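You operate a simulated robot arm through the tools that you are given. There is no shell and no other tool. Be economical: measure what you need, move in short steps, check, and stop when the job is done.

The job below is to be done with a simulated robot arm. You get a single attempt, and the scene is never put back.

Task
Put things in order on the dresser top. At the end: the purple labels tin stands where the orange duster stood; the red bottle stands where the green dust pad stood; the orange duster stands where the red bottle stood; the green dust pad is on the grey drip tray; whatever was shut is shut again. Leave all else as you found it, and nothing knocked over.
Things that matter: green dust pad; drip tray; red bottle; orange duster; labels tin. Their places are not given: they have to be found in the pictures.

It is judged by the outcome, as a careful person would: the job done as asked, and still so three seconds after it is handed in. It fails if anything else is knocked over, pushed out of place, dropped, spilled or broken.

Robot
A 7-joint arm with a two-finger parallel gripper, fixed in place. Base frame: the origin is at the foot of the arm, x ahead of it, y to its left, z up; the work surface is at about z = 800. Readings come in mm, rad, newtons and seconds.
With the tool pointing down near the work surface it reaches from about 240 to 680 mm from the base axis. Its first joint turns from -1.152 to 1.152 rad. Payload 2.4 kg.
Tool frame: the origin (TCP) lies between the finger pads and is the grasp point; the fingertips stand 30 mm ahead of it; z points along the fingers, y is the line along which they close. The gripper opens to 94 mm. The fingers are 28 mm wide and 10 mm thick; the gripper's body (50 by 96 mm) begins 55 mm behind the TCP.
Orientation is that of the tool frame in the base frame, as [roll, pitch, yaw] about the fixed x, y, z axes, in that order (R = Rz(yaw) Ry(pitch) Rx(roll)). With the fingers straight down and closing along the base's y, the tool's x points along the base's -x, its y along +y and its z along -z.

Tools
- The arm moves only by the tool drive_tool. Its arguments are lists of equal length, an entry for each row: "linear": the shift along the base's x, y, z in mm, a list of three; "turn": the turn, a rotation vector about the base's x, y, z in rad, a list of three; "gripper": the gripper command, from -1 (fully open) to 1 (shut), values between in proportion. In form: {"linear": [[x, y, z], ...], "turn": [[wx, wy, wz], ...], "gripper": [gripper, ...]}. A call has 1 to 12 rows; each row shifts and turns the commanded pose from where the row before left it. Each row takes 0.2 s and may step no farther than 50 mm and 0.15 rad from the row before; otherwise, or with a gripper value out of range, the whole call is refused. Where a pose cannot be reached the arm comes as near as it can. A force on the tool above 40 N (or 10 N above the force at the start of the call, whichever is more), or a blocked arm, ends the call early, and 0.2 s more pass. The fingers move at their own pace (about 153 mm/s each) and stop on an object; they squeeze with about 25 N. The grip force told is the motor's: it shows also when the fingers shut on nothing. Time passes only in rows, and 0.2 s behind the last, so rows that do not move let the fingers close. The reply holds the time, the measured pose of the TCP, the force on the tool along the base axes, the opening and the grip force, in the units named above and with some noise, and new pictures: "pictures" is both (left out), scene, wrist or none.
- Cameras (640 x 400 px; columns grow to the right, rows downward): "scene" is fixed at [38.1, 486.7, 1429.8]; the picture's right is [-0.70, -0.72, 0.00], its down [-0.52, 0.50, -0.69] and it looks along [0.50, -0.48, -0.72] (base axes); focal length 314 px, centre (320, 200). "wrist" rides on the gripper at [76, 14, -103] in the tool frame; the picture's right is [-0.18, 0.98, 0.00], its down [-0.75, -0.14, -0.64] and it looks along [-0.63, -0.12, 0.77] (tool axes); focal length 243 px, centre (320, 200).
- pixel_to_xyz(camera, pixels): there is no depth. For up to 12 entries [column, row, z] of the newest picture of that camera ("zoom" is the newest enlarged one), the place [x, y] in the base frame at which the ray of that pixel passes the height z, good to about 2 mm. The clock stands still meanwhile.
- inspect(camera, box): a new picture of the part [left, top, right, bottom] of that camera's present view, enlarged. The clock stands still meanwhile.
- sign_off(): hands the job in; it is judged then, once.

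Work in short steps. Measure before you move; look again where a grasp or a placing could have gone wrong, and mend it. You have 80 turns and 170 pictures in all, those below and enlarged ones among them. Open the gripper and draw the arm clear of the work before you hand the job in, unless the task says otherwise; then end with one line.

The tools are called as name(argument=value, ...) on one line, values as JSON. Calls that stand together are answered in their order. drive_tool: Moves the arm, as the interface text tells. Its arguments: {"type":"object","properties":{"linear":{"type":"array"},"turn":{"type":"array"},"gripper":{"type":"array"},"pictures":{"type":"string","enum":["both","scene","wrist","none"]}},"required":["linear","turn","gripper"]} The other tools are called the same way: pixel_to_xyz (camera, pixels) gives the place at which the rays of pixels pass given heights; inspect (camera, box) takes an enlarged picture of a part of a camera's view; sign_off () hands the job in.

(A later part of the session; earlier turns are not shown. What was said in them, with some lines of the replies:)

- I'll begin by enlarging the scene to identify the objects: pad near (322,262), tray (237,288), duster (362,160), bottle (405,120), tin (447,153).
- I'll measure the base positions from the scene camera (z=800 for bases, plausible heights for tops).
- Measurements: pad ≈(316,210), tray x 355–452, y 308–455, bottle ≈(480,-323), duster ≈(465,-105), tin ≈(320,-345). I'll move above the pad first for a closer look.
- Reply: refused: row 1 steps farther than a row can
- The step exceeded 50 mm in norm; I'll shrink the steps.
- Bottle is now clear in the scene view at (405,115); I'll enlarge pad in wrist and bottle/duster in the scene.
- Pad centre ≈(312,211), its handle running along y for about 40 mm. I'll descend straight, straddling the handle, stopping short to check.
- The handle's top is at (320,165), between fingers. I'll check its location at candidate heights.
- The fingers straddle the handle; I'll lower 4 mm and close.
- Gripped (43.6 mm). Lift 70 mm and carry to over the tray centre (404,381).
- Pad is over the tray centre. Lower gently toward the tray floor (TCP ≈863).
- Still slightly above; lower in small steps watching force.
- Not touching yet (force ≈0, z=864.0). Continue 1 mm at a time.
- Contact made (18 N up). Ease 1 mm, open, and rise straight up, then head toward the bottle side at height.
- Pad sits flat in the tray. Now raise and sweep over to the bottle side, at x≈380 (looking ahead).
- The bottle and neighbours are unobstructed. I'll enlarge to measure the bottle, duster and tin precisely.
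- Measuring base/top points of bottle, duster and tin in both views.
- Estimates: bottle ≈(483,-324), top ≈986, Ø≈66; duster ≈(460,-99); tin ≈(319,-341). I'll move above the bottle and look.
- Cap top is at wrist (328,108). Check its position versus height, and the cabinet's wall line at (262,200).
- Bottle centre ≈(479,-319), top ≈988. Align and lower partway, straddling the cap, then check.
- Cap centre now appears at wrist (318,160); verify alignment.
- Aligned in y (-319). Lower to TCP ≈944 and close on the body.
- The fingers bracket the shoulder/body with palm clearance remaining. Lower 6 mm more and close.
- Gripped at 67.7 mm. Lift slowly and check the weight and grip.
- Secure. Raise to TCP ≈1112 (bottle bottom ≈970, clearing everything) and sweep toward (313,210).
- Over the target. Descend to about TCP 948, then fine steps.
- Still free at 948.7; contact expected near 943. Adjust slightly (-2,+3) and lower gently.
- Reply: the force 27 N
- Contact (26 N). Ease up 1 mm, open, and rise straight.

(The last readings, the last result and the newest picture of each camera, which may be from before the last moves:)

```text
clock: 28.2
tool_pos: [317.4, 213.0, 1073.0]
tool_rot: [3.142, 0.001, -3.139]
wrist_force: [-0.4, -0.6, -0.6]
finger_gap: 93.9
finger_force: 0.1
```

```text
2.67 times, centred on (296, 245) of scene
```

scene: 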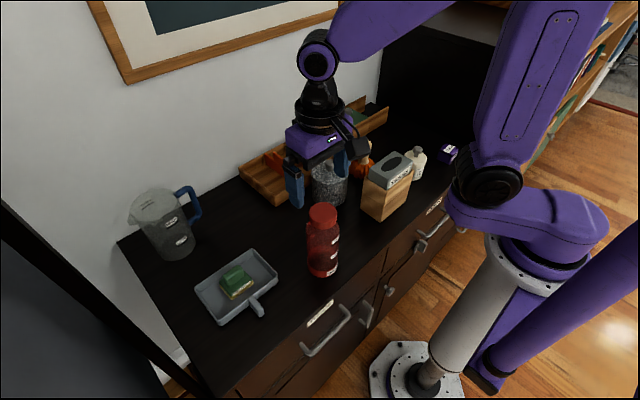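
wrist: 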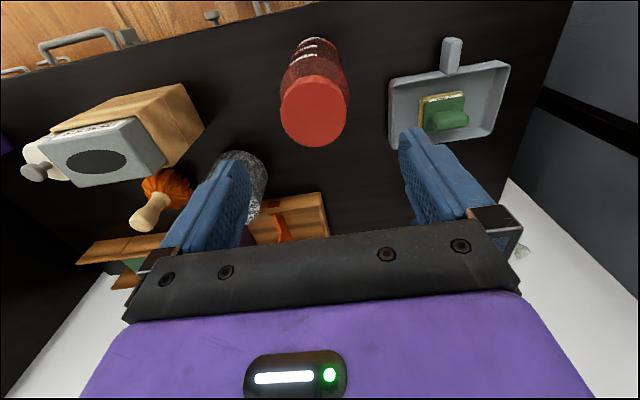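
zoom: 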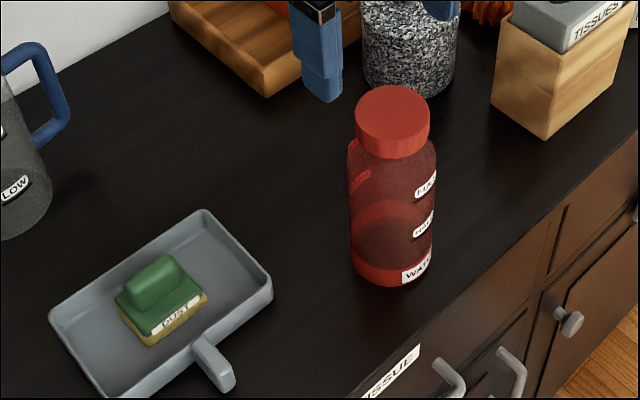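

The bottle is upright at its target. Next, move above the duster (460,-99) with the gripper half open.

drive_tool(linear=[[15, -39, 0], [15, -39, 0], [15, -39, 0], [15, -39, 0], [16, -39, 0], [16, -39, 0], [16, -39, 0], [16, -39, 0], [19, 0, -40], [0, 0, 0]], turn=[[0, 0, 0], [0, 0, 0], [0, 0, 0], [0, 0, 0], [0, 0, 0], [0, 0, 0], [0, 0, 0], [0, 0, 0], [0, 0, 0], [0, 0, 0]], gripper=[-1, -1, -1, -1, -1, -1, -1, -0.4, -0.4, -0.4])

inspect(camera="scene", box=[300, 90, 428, 220])

```text
clock: 30.4
tool_pos: [454.7, -101.3, 1030.5]
tool_rot: [3.141, -0.001, -3.141]
wrist_force: [-0.4, -0.2, -0.6]
finger_gap: 65.7
finger_force: 0.0
```

scene: 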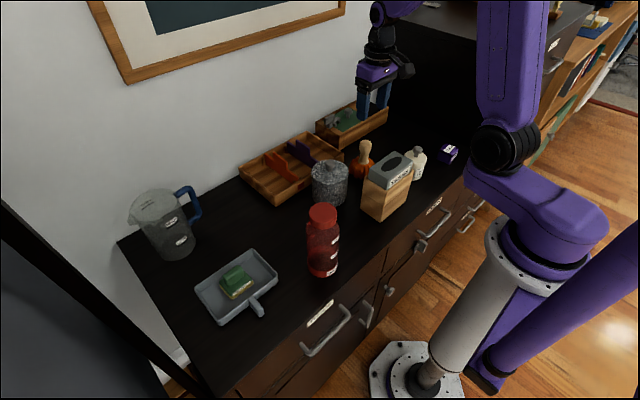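
wrist: 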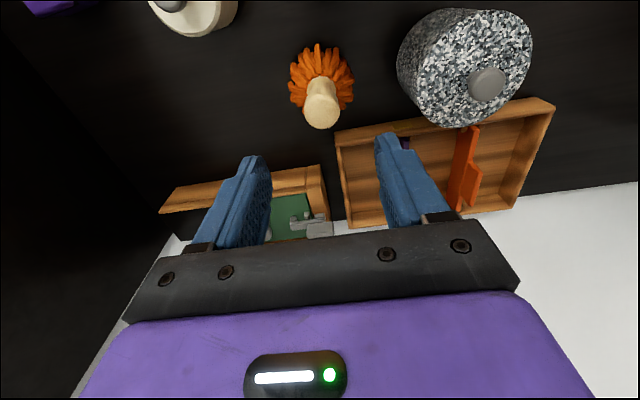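

```text
3.08 times, centred on (364, 155) of scene
```

zoom: 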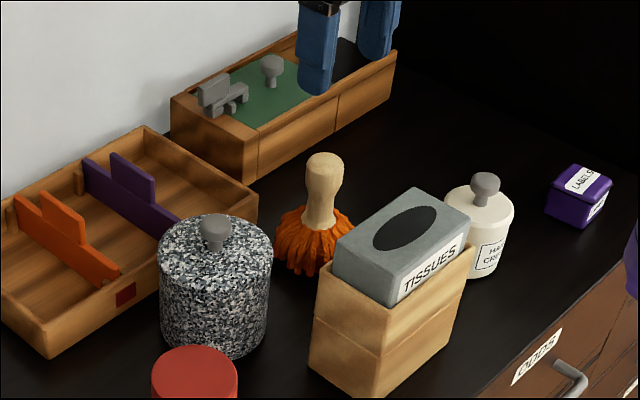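

Duster top appears at wrist (322,110), brush spanning columns 289–355; measure.

pixel_to_xyz(camera="wrist", pixels=[[322, 108, 900], [322, 108, 915], [322, 108, 890], [289, 85, 810], [355, 80, 810], [318, 44, 800], [303, 108, 905], [341, 105, 905], [398, 60, 890], [340, 140, 850]])

pixel_to_xyz(camera="scene", pixels=[[365.7, 140.6, 905], [365.7, 140.6, 912], [365.7, 140.6, 895], [361.5, 180, 800]])

```text
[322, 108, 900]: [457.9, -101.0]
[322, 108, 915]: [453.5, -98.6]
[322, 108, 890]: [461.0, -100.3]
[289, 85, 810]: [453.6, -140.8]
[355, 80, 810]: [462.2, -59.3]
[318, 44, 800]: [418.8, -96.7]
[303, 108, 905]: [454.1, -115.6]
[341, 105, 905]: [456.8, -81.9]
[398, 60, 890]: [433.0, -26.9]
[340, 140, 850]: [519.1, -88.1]
```

```text
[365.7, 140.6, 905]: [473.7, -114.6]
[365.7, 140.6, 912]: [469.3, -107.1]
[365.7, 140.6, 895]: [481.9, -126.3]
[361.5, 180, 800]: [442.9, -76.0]
```

Duster centre (459,-100), knob top ≈910. Descend to TCP ≈887 around the handle.

drive_tool(linear=[[4, 1, -40], [0, 0, -40], [0, 0, -30], [0, 0, -22], [0, 0, -10], [0, 0, 0]], turn=[[0, 0, 0], [0, 0, 0], [0, 0, 0], [0, 0, 0], [0, 0, 0], [0, 0, 0]], gripper=[-0.4, -0.4, -0.4, -0.4, -0.4, -0.4])

inspect(camera="scene", box=[300, 90, 428, 220])

```text
clock: 31.8
tool_pos: [460.4, -98.0, 890.3]
tool_rot: [-3.141, -0.001, 3.141]
wrist_force: [-0.2, -0.3, 0.0]
finger_gap: 65.8
finger_force: 0.1
```

scene: 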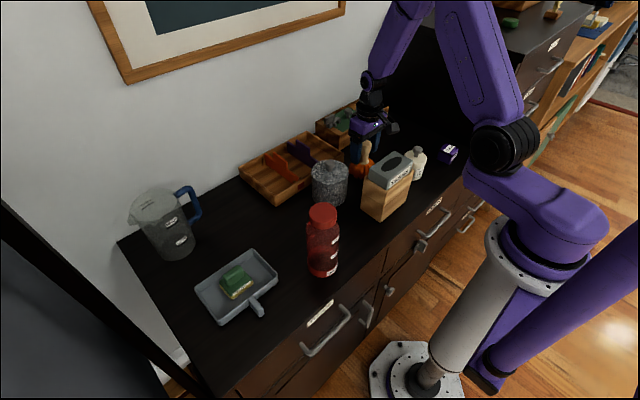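
wrist: 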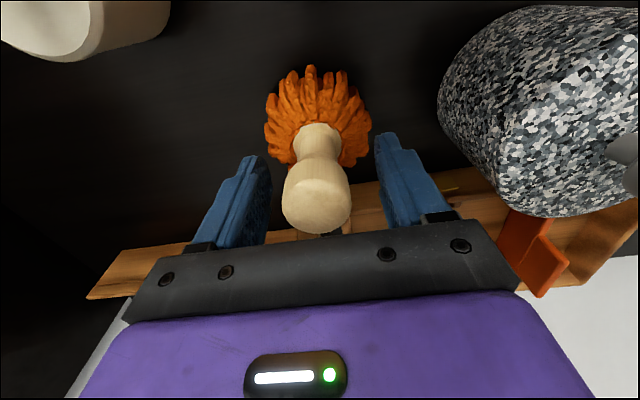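

```text
3.08 times, centred on (364, 155) of scene
```

zoom: 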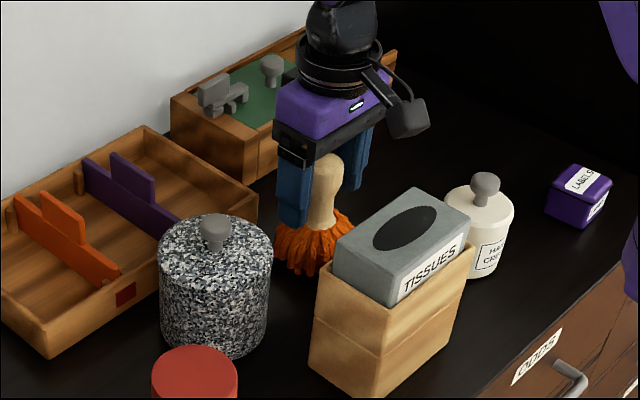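

The handle is between the fingers, just above the brush; close.

drive_tool(linear=[[0, -1, -2], [0, 0, 0], [0, 0, 0], [0, 0, 0]], turn=[[0, 0, 0], [0, 0, 0], [0, 0, 0], [0, 0, 0]], gripper=[-0.4, 1, 1, 1], pictures="wrist")

```text
clock: 32.8
tool_pos: [460.8, -99.0, 890.0]
tool_rot: [-3.14, -0.001, 3.14]
wrist_force: [1.2, -0.7, -0.7]
finger_gap: 33.2
finger_force: 25.0
```

wrist: 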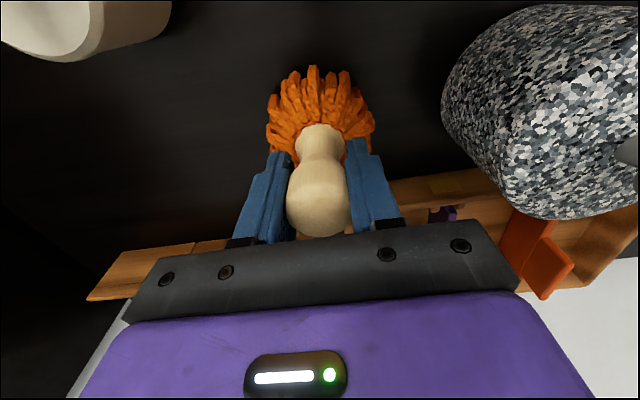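

Gripped at 33 mm on the knob. Lift and verify it follows.

drive_tool(linear=[[0, 0, 10], [0, 0, 35], [0, 0, 40], [0, 0, 35], [0, 0, 0]], turn=[[0, 0, 0], [0, 0, 0], [0, 0, 0], [0, 0, 0], [0, 0, 0]], gripper=[1, 1, 1, 1, 1])

```text
clock: 34.0
tool_pos: [462.9, -101.1, 1005.4]
tool_rot: [-3.141, 0.001, 3.139]
wrist_force: [-0.6, 0.4, -1.3]
finger_gap: 33.0
finger_force: 25.1
```

scene: 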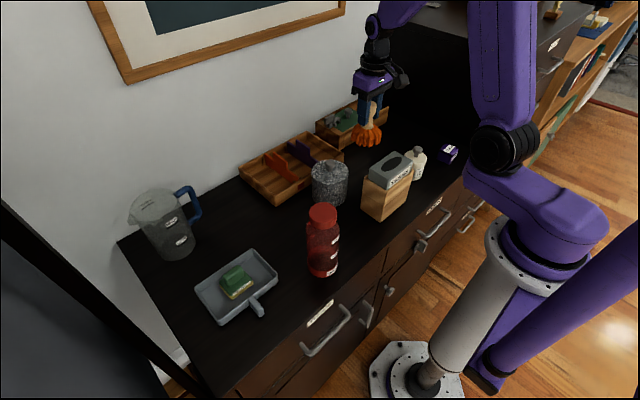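
wrist: 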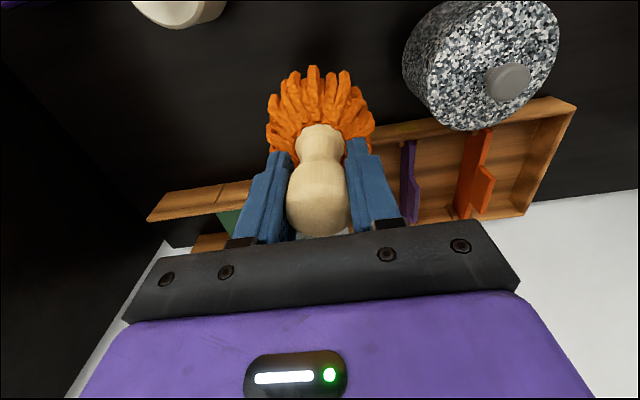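

The duster is held. Carry to (480,-320) at this height and start descending.

drive_tool(linear=[[3, -44, 0], [3, -44, 0], [4, -44, 0], [4, -44, 0], [4, -43, 0], [0, 0, -40], [0, 0, -35], [0, 0, -20], [0, 0, 0]], turn=[[0, 0, 0], [0, 0, 0], [0, 0, 0], [0, 0, 0], [0, 0, 0], [0, 0, 0], [0, 0, 0], [0, 0, 0], [0, 0, 0]], gripper=[1, 1, 1, 1, 1, 1, 1, 1, 1])

```text
clock: 36.0
tool_pos: [478.4, -321.0, 914.7]
tool_rot: [3.141, 0.001, 3.141]
wrist_force: [-0.2, -0.1, -0.5]
finger_gap: 32.8
finger_force: 25.2
```

scene: 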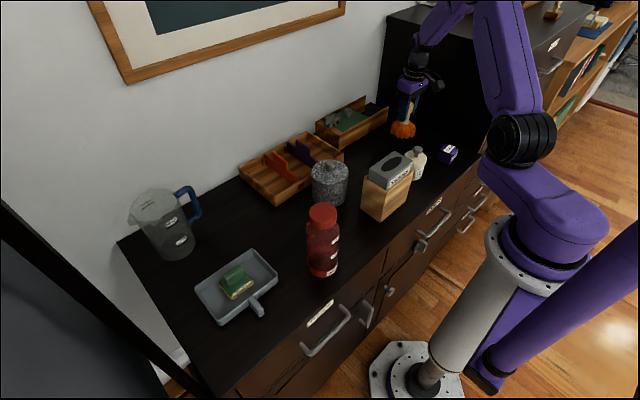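
wrist: 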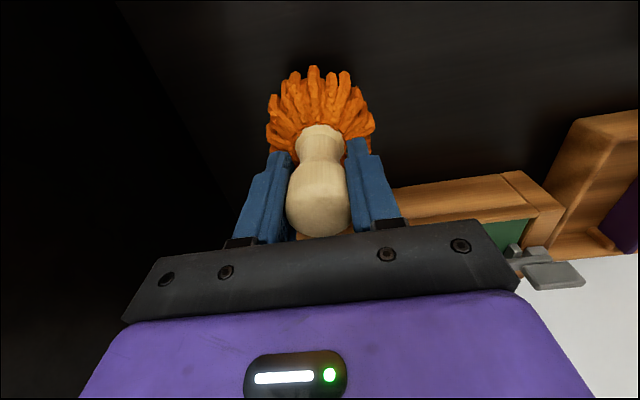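

Clear of neighbours. Lower 21 mm, then 1 mm steps.

drive_tool(linear=[[1, 1, -12], [0, 0, -9], [0, 0, -1], [0, 0, -1], [0, 0, 0]], turn=[[0, 0, 0], [0, 0, 0], [0, 0, 0], [0, 0, 0], [0, 0, 0]], gripper=[1, 1, 1, 1, 1], pictures="none")

```text
clock: 37.2
tool_pos: [478.6, -317.2, 891.4]
tool_rot: [3.141, 0.001, -3.141]
wrist_force: [-0.2, -0.1, -1.1]
finger_gap: 32.6
finger_force: 24.6
```

drive_tool(linear=[[0, -2, -1], [0, 0, -1], [0, 0, 0]], turn=[[0, 0, 0], [0, 0, 0], [0, 0, 0]], gripper=[1, 1, 1], pictures="none")

```text
clock: 38.0
tool_pos: [479.8, -320.6, 889.5]
tool_rot: [-3.141, 0.0, 3.141]
wrist_force: [-2.0, 2.9, 7.8]
finger_gap: 32.9
finger_force: 24.9
```

Light contact (8 N). Lower half a mm, then open only partway and rise.

drive_tool(linear=[[0, 0, -0.4], [0, 0, 0], [0, 0, 0], [0, 0, 0], [0, 0, 40], [0, 0, 45], [0, 0, 45], [0, 0, 0]], turn=[[0, 0, 0], [0, 0, 0], [0, 0, 0], [0, 0, 0], [0, 0, 0], [0, 0, 0], [0, 0, 0], [0, 0, 0]], gripper=[1, -0.4, -0.4, -0.4, -0.4, -0.4, -0.4, -0.4])

inspect(camera="scene", box=[340, 75, 468, 190])

```text
clock: 39.8
tool_pos: [480.4, -321.6, 1019.4]
tool_rot: [3.141, -0.001, 3.139]
wrist_force: [-0.2, -0.5, -0.7]
finger_gap: 65.8
finger_force: 0.0
```

scene: 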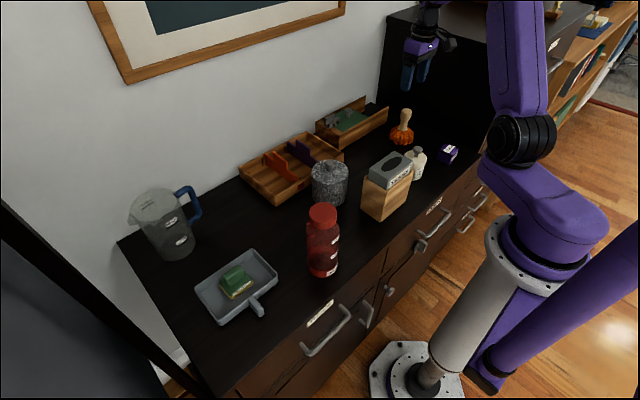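
wrist: 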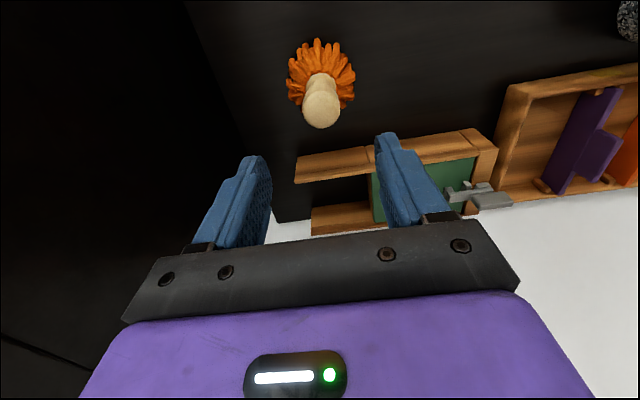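

```text
3.48 times, centred on (404, 132) of scene
```

zoom: 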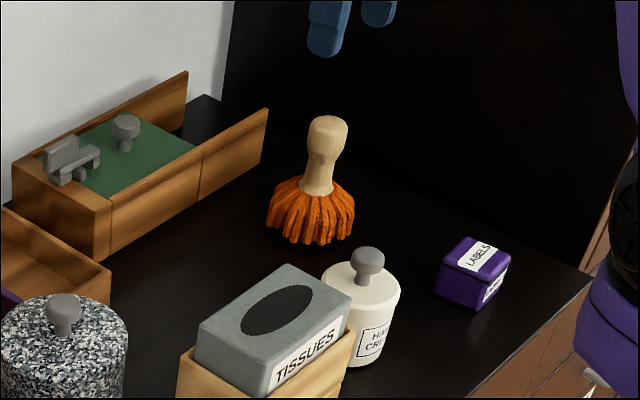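

Duster stands. Now move above the tin (319,-341) and look.

drive_tool(linear=[[-40, -5, 0], [-40, -5, 0], [-40, -5, -10], [-41, -5, -15], [0, 0, 0]], turn=[[0, 0, 0], [0, 0, 0], [0, 0, 0], [0, 0, 0], [0, 0, 0]], gripper=[-0.4, -0.4, -0.4, -0.4, -0.4])

inspect(camera="wrist", box=[240, 0, 432, 120])

```text
clock: 41.0
tool_pos: [316.6, -340.2, 995.1]
tool_rot: [-3.141, 0.0, 3.142]
wrist_force: [-0.5, -0.1, -1.1]
finger_gap: 65.9
finger_force: 0.1
```

scene: 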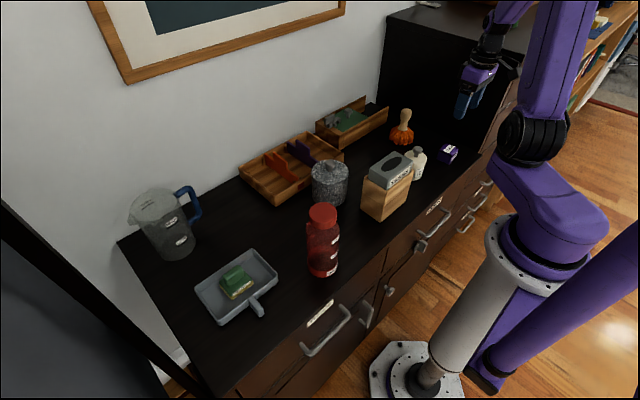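
wrist: 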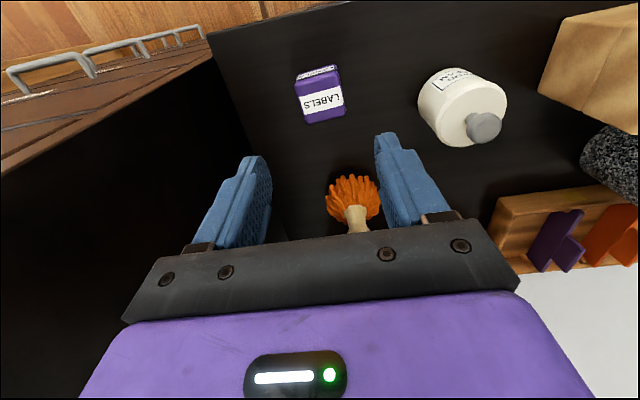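

```text
3.33 times, centred on (336, 60) of wrist
```

zoom: 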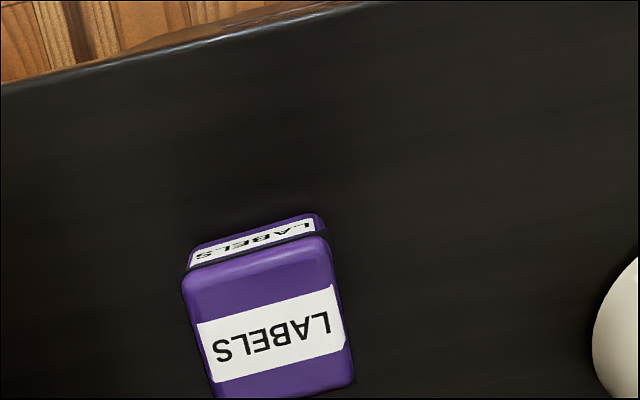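

Measure tin's top corners and bottom edge, plus the jar's left edge at (418,95) and cabinet base line at (240,110).

pixel_to_xyz(camera="wrist", pixels=[[295, 83, 835], [338, 71, 835], [346, 116, 835], [304, 124, 835], [297, 75, 800], [337, 65, 800], [418, 95, 850], [240, 110, 800], [262, 170, 800], [320, 98, 835]])

pixel_to_xyz(camera="scene", pixels=[[441, 148.5, 835], [453, 155, 835], [458.7, 147, 835], [446.5, 142.5, 835], [438, 158.6, 800], [448, 163, 800]])

```text
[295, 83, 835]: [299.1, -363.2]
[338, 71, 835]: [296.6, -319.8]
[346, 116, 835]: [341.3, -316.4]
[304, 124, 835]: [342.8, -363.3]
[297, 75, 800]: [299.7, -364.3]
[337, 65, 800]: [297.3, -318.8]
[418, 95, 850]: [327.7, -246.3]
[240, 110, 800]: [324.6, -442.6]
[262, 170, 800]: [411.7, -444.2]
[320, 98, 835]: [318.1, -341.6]
```

```text
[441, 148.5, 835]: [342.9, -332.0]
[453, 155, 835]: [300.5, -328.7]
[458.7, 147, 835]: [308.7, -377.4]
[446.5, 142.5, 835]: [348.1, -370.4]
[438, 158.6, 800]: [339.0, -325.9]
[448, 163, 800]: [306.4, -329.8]
```

Tin centre (320,-341), 45 mm square, top ≈835; gaps are ample. Descend to TCP ≈840 around it.

drive_tool(linear=[[3, -1, -45], [0, 0, -45], [0, 0, -40], [0, 0, -18], [0, 0, 0]], turn=[[0, 0, 0], [0, 0, 0], [0, 0, 0], [0, 0, 0], [0, 0, 0]], gripper=[-0.4, -0.4, -0.4, -0.4, -0.4])

```text
clock: 42.2
tool_pos: [321.7, -342.8, 842.9]
tool_rot: [-3.141, 0.001, 3.141]
wrist_force: [-0.7, -0.4, 0.3]
finger_gap: 65.7
finger_force: 0.1
```

scene: 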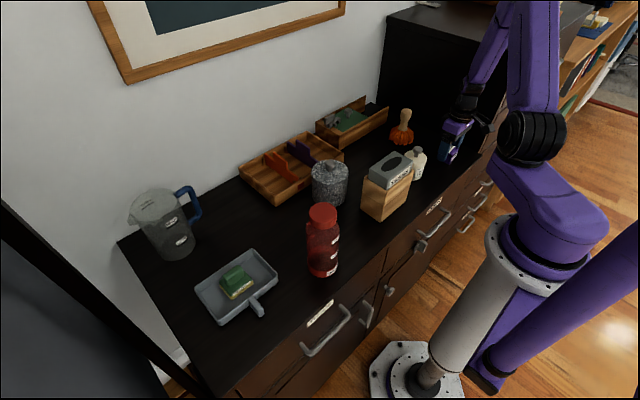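
wrist: 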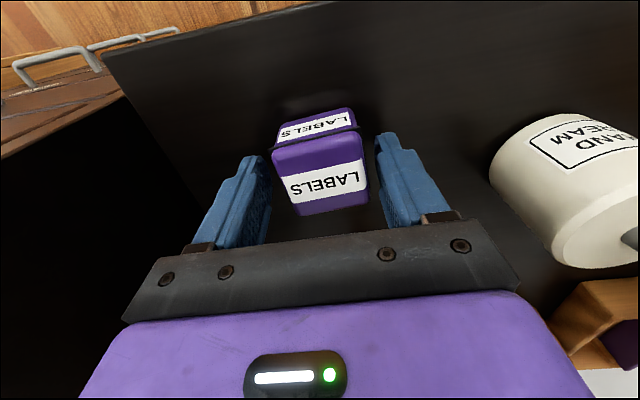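

The tin is between the fingers; lower 4 mm and close.

drive_tool(linear=[[0, 1, -4], [0, 0, 0], [0, 0, 0], [0, 0, 0]], turn=[[0, 0, 0], [0, 0, 0], [0, 0, 0], [0, 0, 0]], gripper=[-0.4, 1, 1, 1], pictures="wrist")

drive_tool(linear=[[0, 0, 10], [0, 0, 40], [0, 0, 45], [0, 0, 45], [0, 0, 0]], turn=[[0, 0, 0], [0, 0, 0], [0, 0, 0], [0, 0, 0], [0, 0, 0]], gripper=[1, 1, 1, 1, 1])

```text
clock: 43.2
tool_pos: [320.7, -341.4, 839.2]
tool_rot: [3.141, -0.002, 3.14]
wrist_force: [0.7, -1.7, 3.0]
finger_gap: 50.1
finger_force: 25.1
```

wrist: 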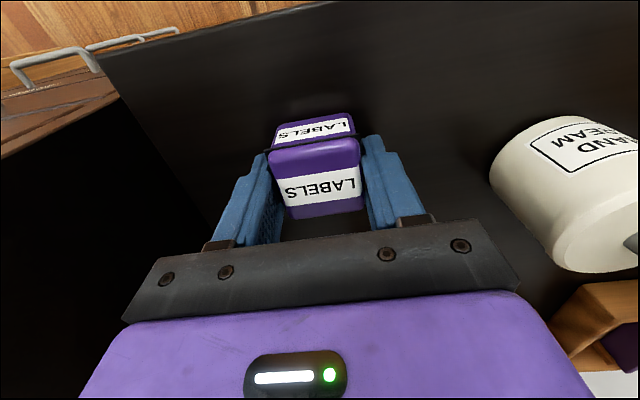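

```text
clock: 44.4
tool_pos: [318.8, -343.3, 980.4]
tool_rot: [-3.141, 0.0, -3.141]
wrist_force: [-0.8, -0.5, -0.7]
finger_gap: 49.7
finger_force: 24.7
```

scene: 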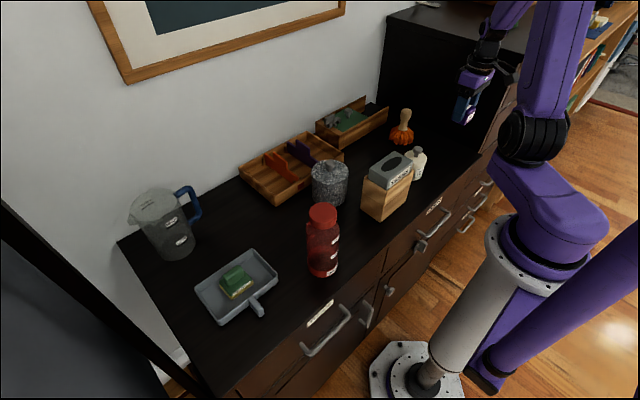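
wrist: 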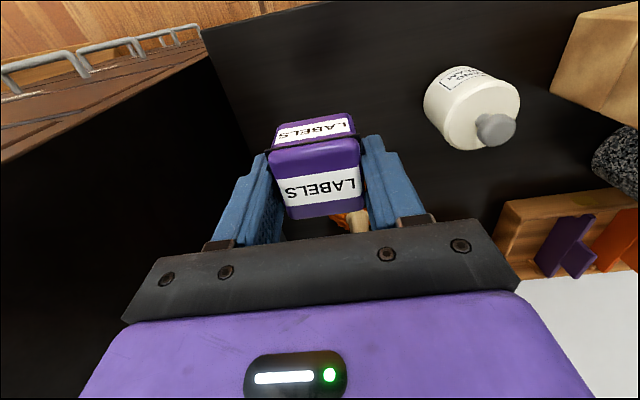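

Tin held. Before carrying, measure the tissue box, which stands near the target, for camera/palm clearance.

pixel_to_xyz(camera="scene", pixels=[[393.8, 151.7, 920], [412.6, 166.3, 920], [387.6, 189, 920], [368.8, 171.2, 920], [360.6, 206.9, 800], [384, 219, 800], [393.8, 151.7, 900], [412.6, 166.3, 900], [387.6, 189, 900], [368.8, 171.2, 900]])

inspect(camera="scene", box=[300, 110, 444, 230])

```text
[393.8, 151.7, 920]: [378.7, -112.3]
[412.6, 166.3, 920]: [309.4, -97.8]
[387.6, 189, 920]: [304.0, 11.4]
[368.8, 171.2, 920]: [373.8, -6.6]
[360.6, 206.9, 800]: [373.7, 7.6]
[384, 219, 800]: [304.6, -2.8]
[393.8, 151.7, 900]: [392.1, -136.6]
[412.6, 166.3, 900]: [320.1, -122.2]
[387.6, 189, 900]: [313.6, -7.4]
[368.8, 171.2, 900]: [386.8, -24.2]
```

```text
3.33 times, centred on (372, 170) of scene
```

zoom: 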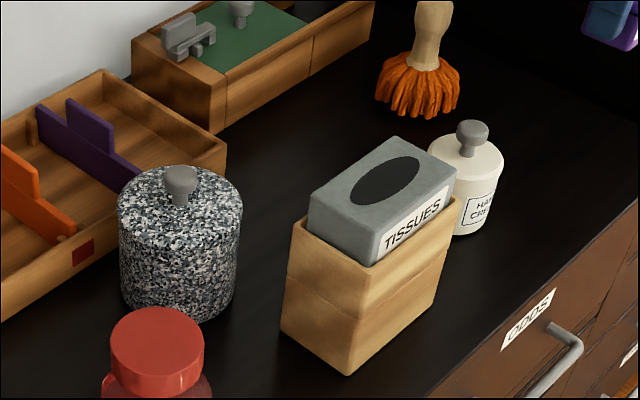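

The tissue box spans x 303–374, y -108…8, top ≈920, and the wrist camera would come down beside it; so I'll carry high to (460,-100), then turn the tool +90° so the camera sits over the free area at -y.

drive_tool(linear=[[0, 0, 40], [23.5, 40.5, 0], [23.5, 40.5, 0], [23.5, 40.5, 0], [23.5, 40.5, 0], [23.5, 40.5, 0], [23.5, 40.5, 0], [0, 0, 0]], turn=[[0, 0, 0], [0, 0, 0], [0, 0, 0], [0, 0, 0], [0, 0, 0], [0, 0, 0], [0, 0, 0], [0, 0, 0]], gripper=[1, 1, 1, 1, 1, 1, 1, 1], pictures="none")

drive_tool(linear=[[0, 0, 0], [0, 0, 0], [0, 0, 0], [0, 0, 0], [0, 0, 0], [0, 0, 0], [0, 0, 0], [0, 0, 0], [0, 0, 0], [0, 0, 0], [0, 0, 0], [0, 0, 0]], turn=[[0, 0, 0.143], [0, 0, 0.143], [0, 0, 0.143], [0, 0, 0.143], [0, 0, 0.143], [0, 0, 0.143], [0, 0, 0.143], [0, 0, 0.143], [0, 0, 0.143], [0, 0, 0.143], [0, 0, 0.141], [0, 0, 0]], gripper=[1, 1, 1, 1, 1, 1, 1, 1, 1, 1, 1, 1])

```text
clock: 46.2
tool_pos: [461.2, -100.0, 1023.5]
tool_rot: [-3.141, 0.0, 3.14]
wrist_force: [0.0, -0.4, -0.4]
finger_gap: 49.9
finger_force: 24.5
```

```text
clock: 48.8
tool_pos: [461.2, -98.9, 1021.5]
tool_rot: [3.141, 0.002, -1.571]
wrist_force: [-1.8, -0.5, -0.1]
finger_gap: 49.7
finger_force: 25.0
```

scene: 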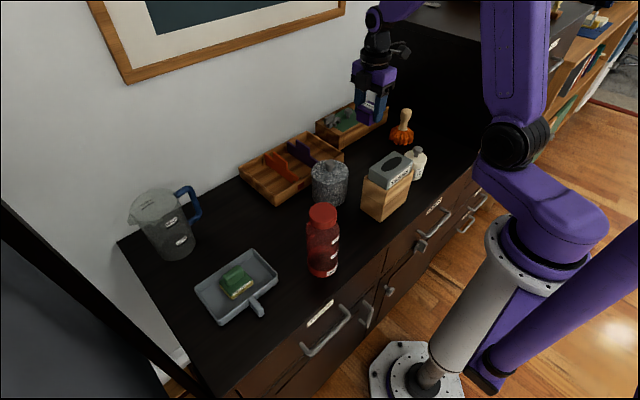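
wrist: 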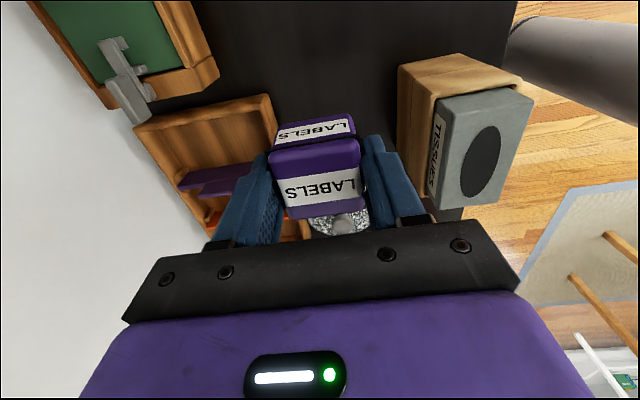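

Turn succeeded. Check the wooden tray's near corner (273,96)/(277,130) and tissue box side (400,100) against the finger paths.

pixel_to_xyz(camera="wrist", pixels=[[273, 96, 845], [277, 130, 845], [280, 130, 800], [135, 125, 845], [398, 65, 880], [220, 72, 860], [216, 55, 860]])

```text
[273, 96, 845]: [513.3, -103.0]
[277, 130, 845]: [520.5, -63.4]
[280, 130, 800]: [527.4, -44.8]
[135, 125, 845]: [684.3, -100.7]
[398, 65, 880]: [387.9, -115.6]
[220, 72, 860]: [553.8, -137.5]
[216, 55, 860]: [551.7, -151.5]
```

Tray edge at x≈514; fingers will reach 495 held and ~501 opened to 61 mm—clear. Descend.

drive_tool(linear=[[-2, -1, -45], [0, 0, -45], [0, 0, -40], [0, 0, -30], [0, 0, -10], [0, 0, 0]], turn=[[0, 0, 0], [0, 0, 0], [0, 0, 0], [0, 0, 0], [0, 0, 0], [0, 0, 0]], gripper=[1, 1, 1, 1, 1, 1])

inspect(camera="scene", box=[300, 90, 444, 210])

```text
clock: 50.2
tool_pos: [458.5, -98.7, 849.8]
tool_rot: [-3.141, 0.001, -1.573]
wrist_force: [0.6, -0.3, -0.7]
finger_gap: 50.0
finger_force: 24.6
```

scene: 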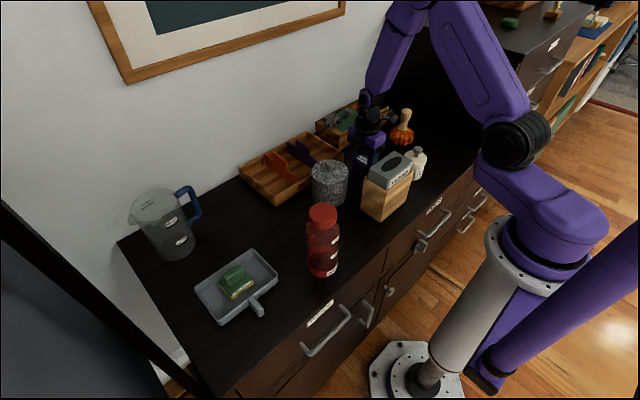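
wrist: 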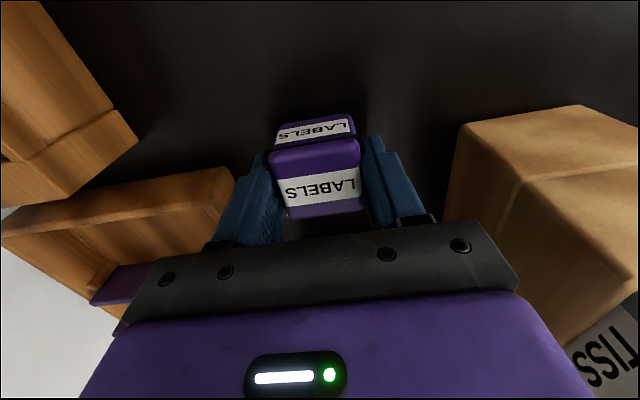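

```text
3.33 times, centred on (372, 150) of scene
```

zoom: 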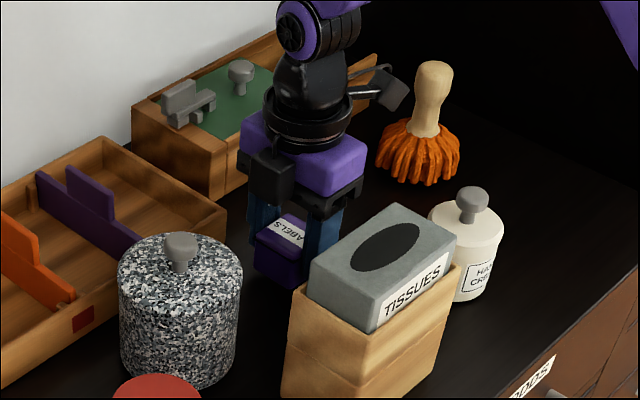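

Clear on all sides. Lower the last ~10 mm carefully.

drive_tool(linear=[[0, 0, -5], [0, 0, -3], [0, 0, -1], [0, 0, 0]], turn=[[0, 0, 0], [0, 0, 0], [0, 0, 0], [0, 0, 0]], gripper=[1, 1, 1, 1], pictures="none")

drive_tool(linear=[[0, 0, -1], [0, 0, 0]], turn=[[0, 0, 0], [0, 0, 0]], gripper=[1, 1], pictures="none")

```text
clock: 51.2
tool_pos: [460.0, -98.2, 842.1]
tool_rot: [3.141, 0.0, -1.572]
wrist_force: [-0.8, 0.4, -1.1]
finger_gap: 50.0
finger_force: 25.3
```

```text
clock: 51.8
tool_pos: [460.7, -98.3, 840.4]
tool_rot: [3.141, 0.0, -1.573]
wrist_force: [-0.3, -0.1, -1.5]
finger_gap: 49.9
finger_force: 25.2
```

drive_tool(linear=[[0, 0, -1], [0, 0, -0.5], [0, 0, 0]], turn=[[0, 0, 0], [0, 0, 0], [0, 0, 0]], gripper=[1, 1, 1], pictures="none")

```text
clock: 52.6
tool_pos: [458.9, -99.0, 838.8]
tool_rot: [-3.141, 0.001, -1.571]
wrist_force: [-7.2, -1.0, 23.2]
finger_gap: 49.7
finger_force: 25.0
```

Contact (23 N). Ease up, open to about 61 mm, and rise straight up.

drive_tool(linear=[[0, 0, 0.8], [0, 0, 0], [0, 0, 0], [0, 0, 35], [0, 0, 45], [0, 0, 45], [0, 0, 45], [0, 0, 45], [0, 0, 0]], turn=[[0, 0, 0], [0, 0, 0], [0, 0, 0], [0, 0, 0], [0, 0, 0], [0, 0, 0], [0, 0, 0], [0, 0, 0], [0, 0, 0]], gripper=[1, -0.3, -0.3, -0.3, -0.3, -0.3, -0.3, -0.3, -1])

inspect(camera="scene", box=[300, 90, 444, 210])

```text
clock: 54.6
tool_pos: [457.5, -100.8, 1056.1]
tool_rot: [3.141, -0.001, -1.574]
wrist_force: [0.6, 0.0, 0.4]
finger_gap: 94.2
finger_force: 0.0
```

scene: 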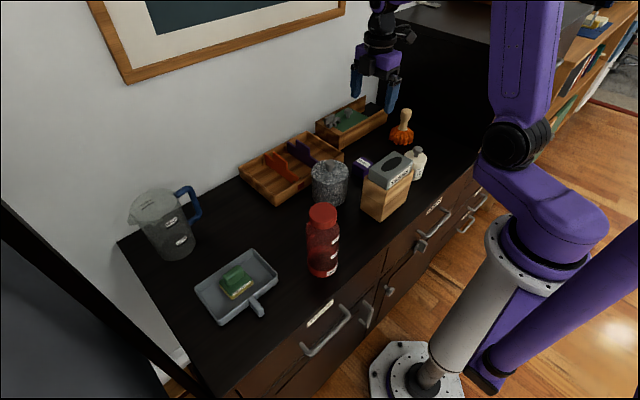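
wrist: 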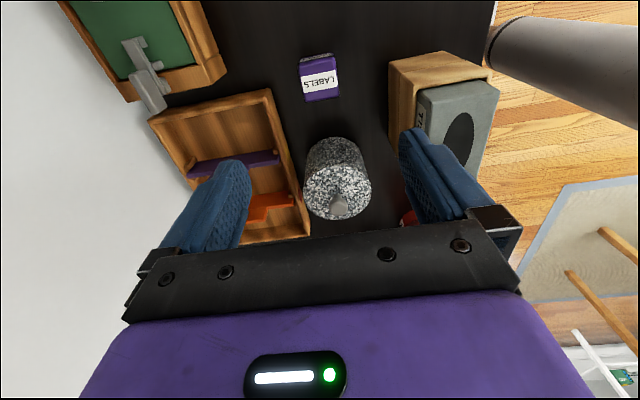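

```text
3.33 times, centred on (372, 150) of scene
```

zoom: 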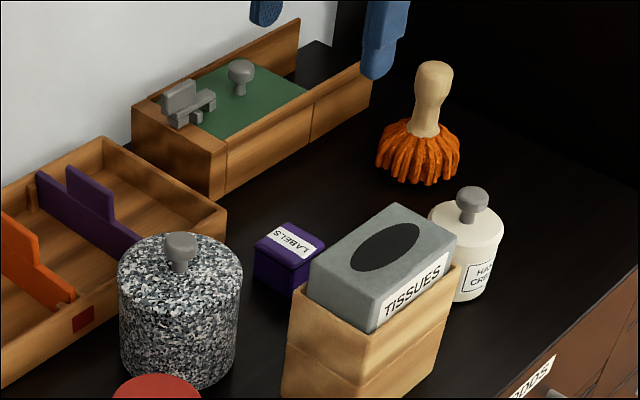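

All four items are in place and upright and the neighbours are unchanged. Draw the arm up and back clear.

drive_tool(linear=[[0, 0, 45], [0, 0, 40], [-30, 20, 0], [-30, 20, 0], [-30, 20, 0], [0, 0, 0]], turn=[[0, 0, 0], [0, 0, 0], [0, 0, 0], [0, 0, 0], [0, 0, 0], [0, 0, 0]], gripper=[-1, -1, -1, -1, -1, -1], pictures="scene")

```text
clock: 56.0
tool_pos: [365.3, -39.6, 1139.4]
tool_rot: [3.141, -0.001, -1.572]
wrist_force: [-0.4, 0.5, -0.5]
finger_gap: 94.1
finger_force: 0.0
```

scene: 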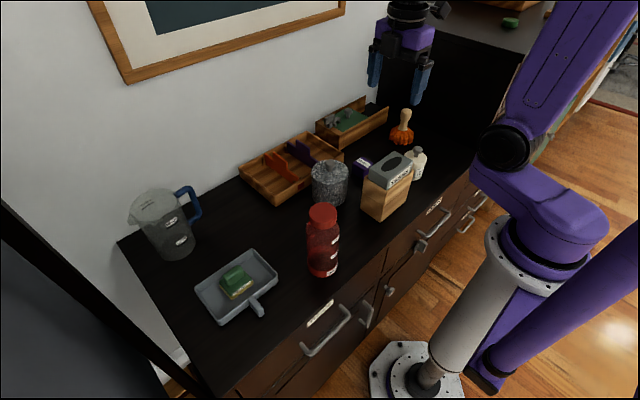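

The scene shows everything where it belongs, the gripper open and clear; handing in.

sign_off()

```text
The job is handed in.
```

The green dust pad is on the drip tray, and the red bottle, orange duster and labels tin each stand in their new places. The tin is turned 90° from how it stood before. Nothing was knocked over or moved out of place, and nothing shut had to be opened.
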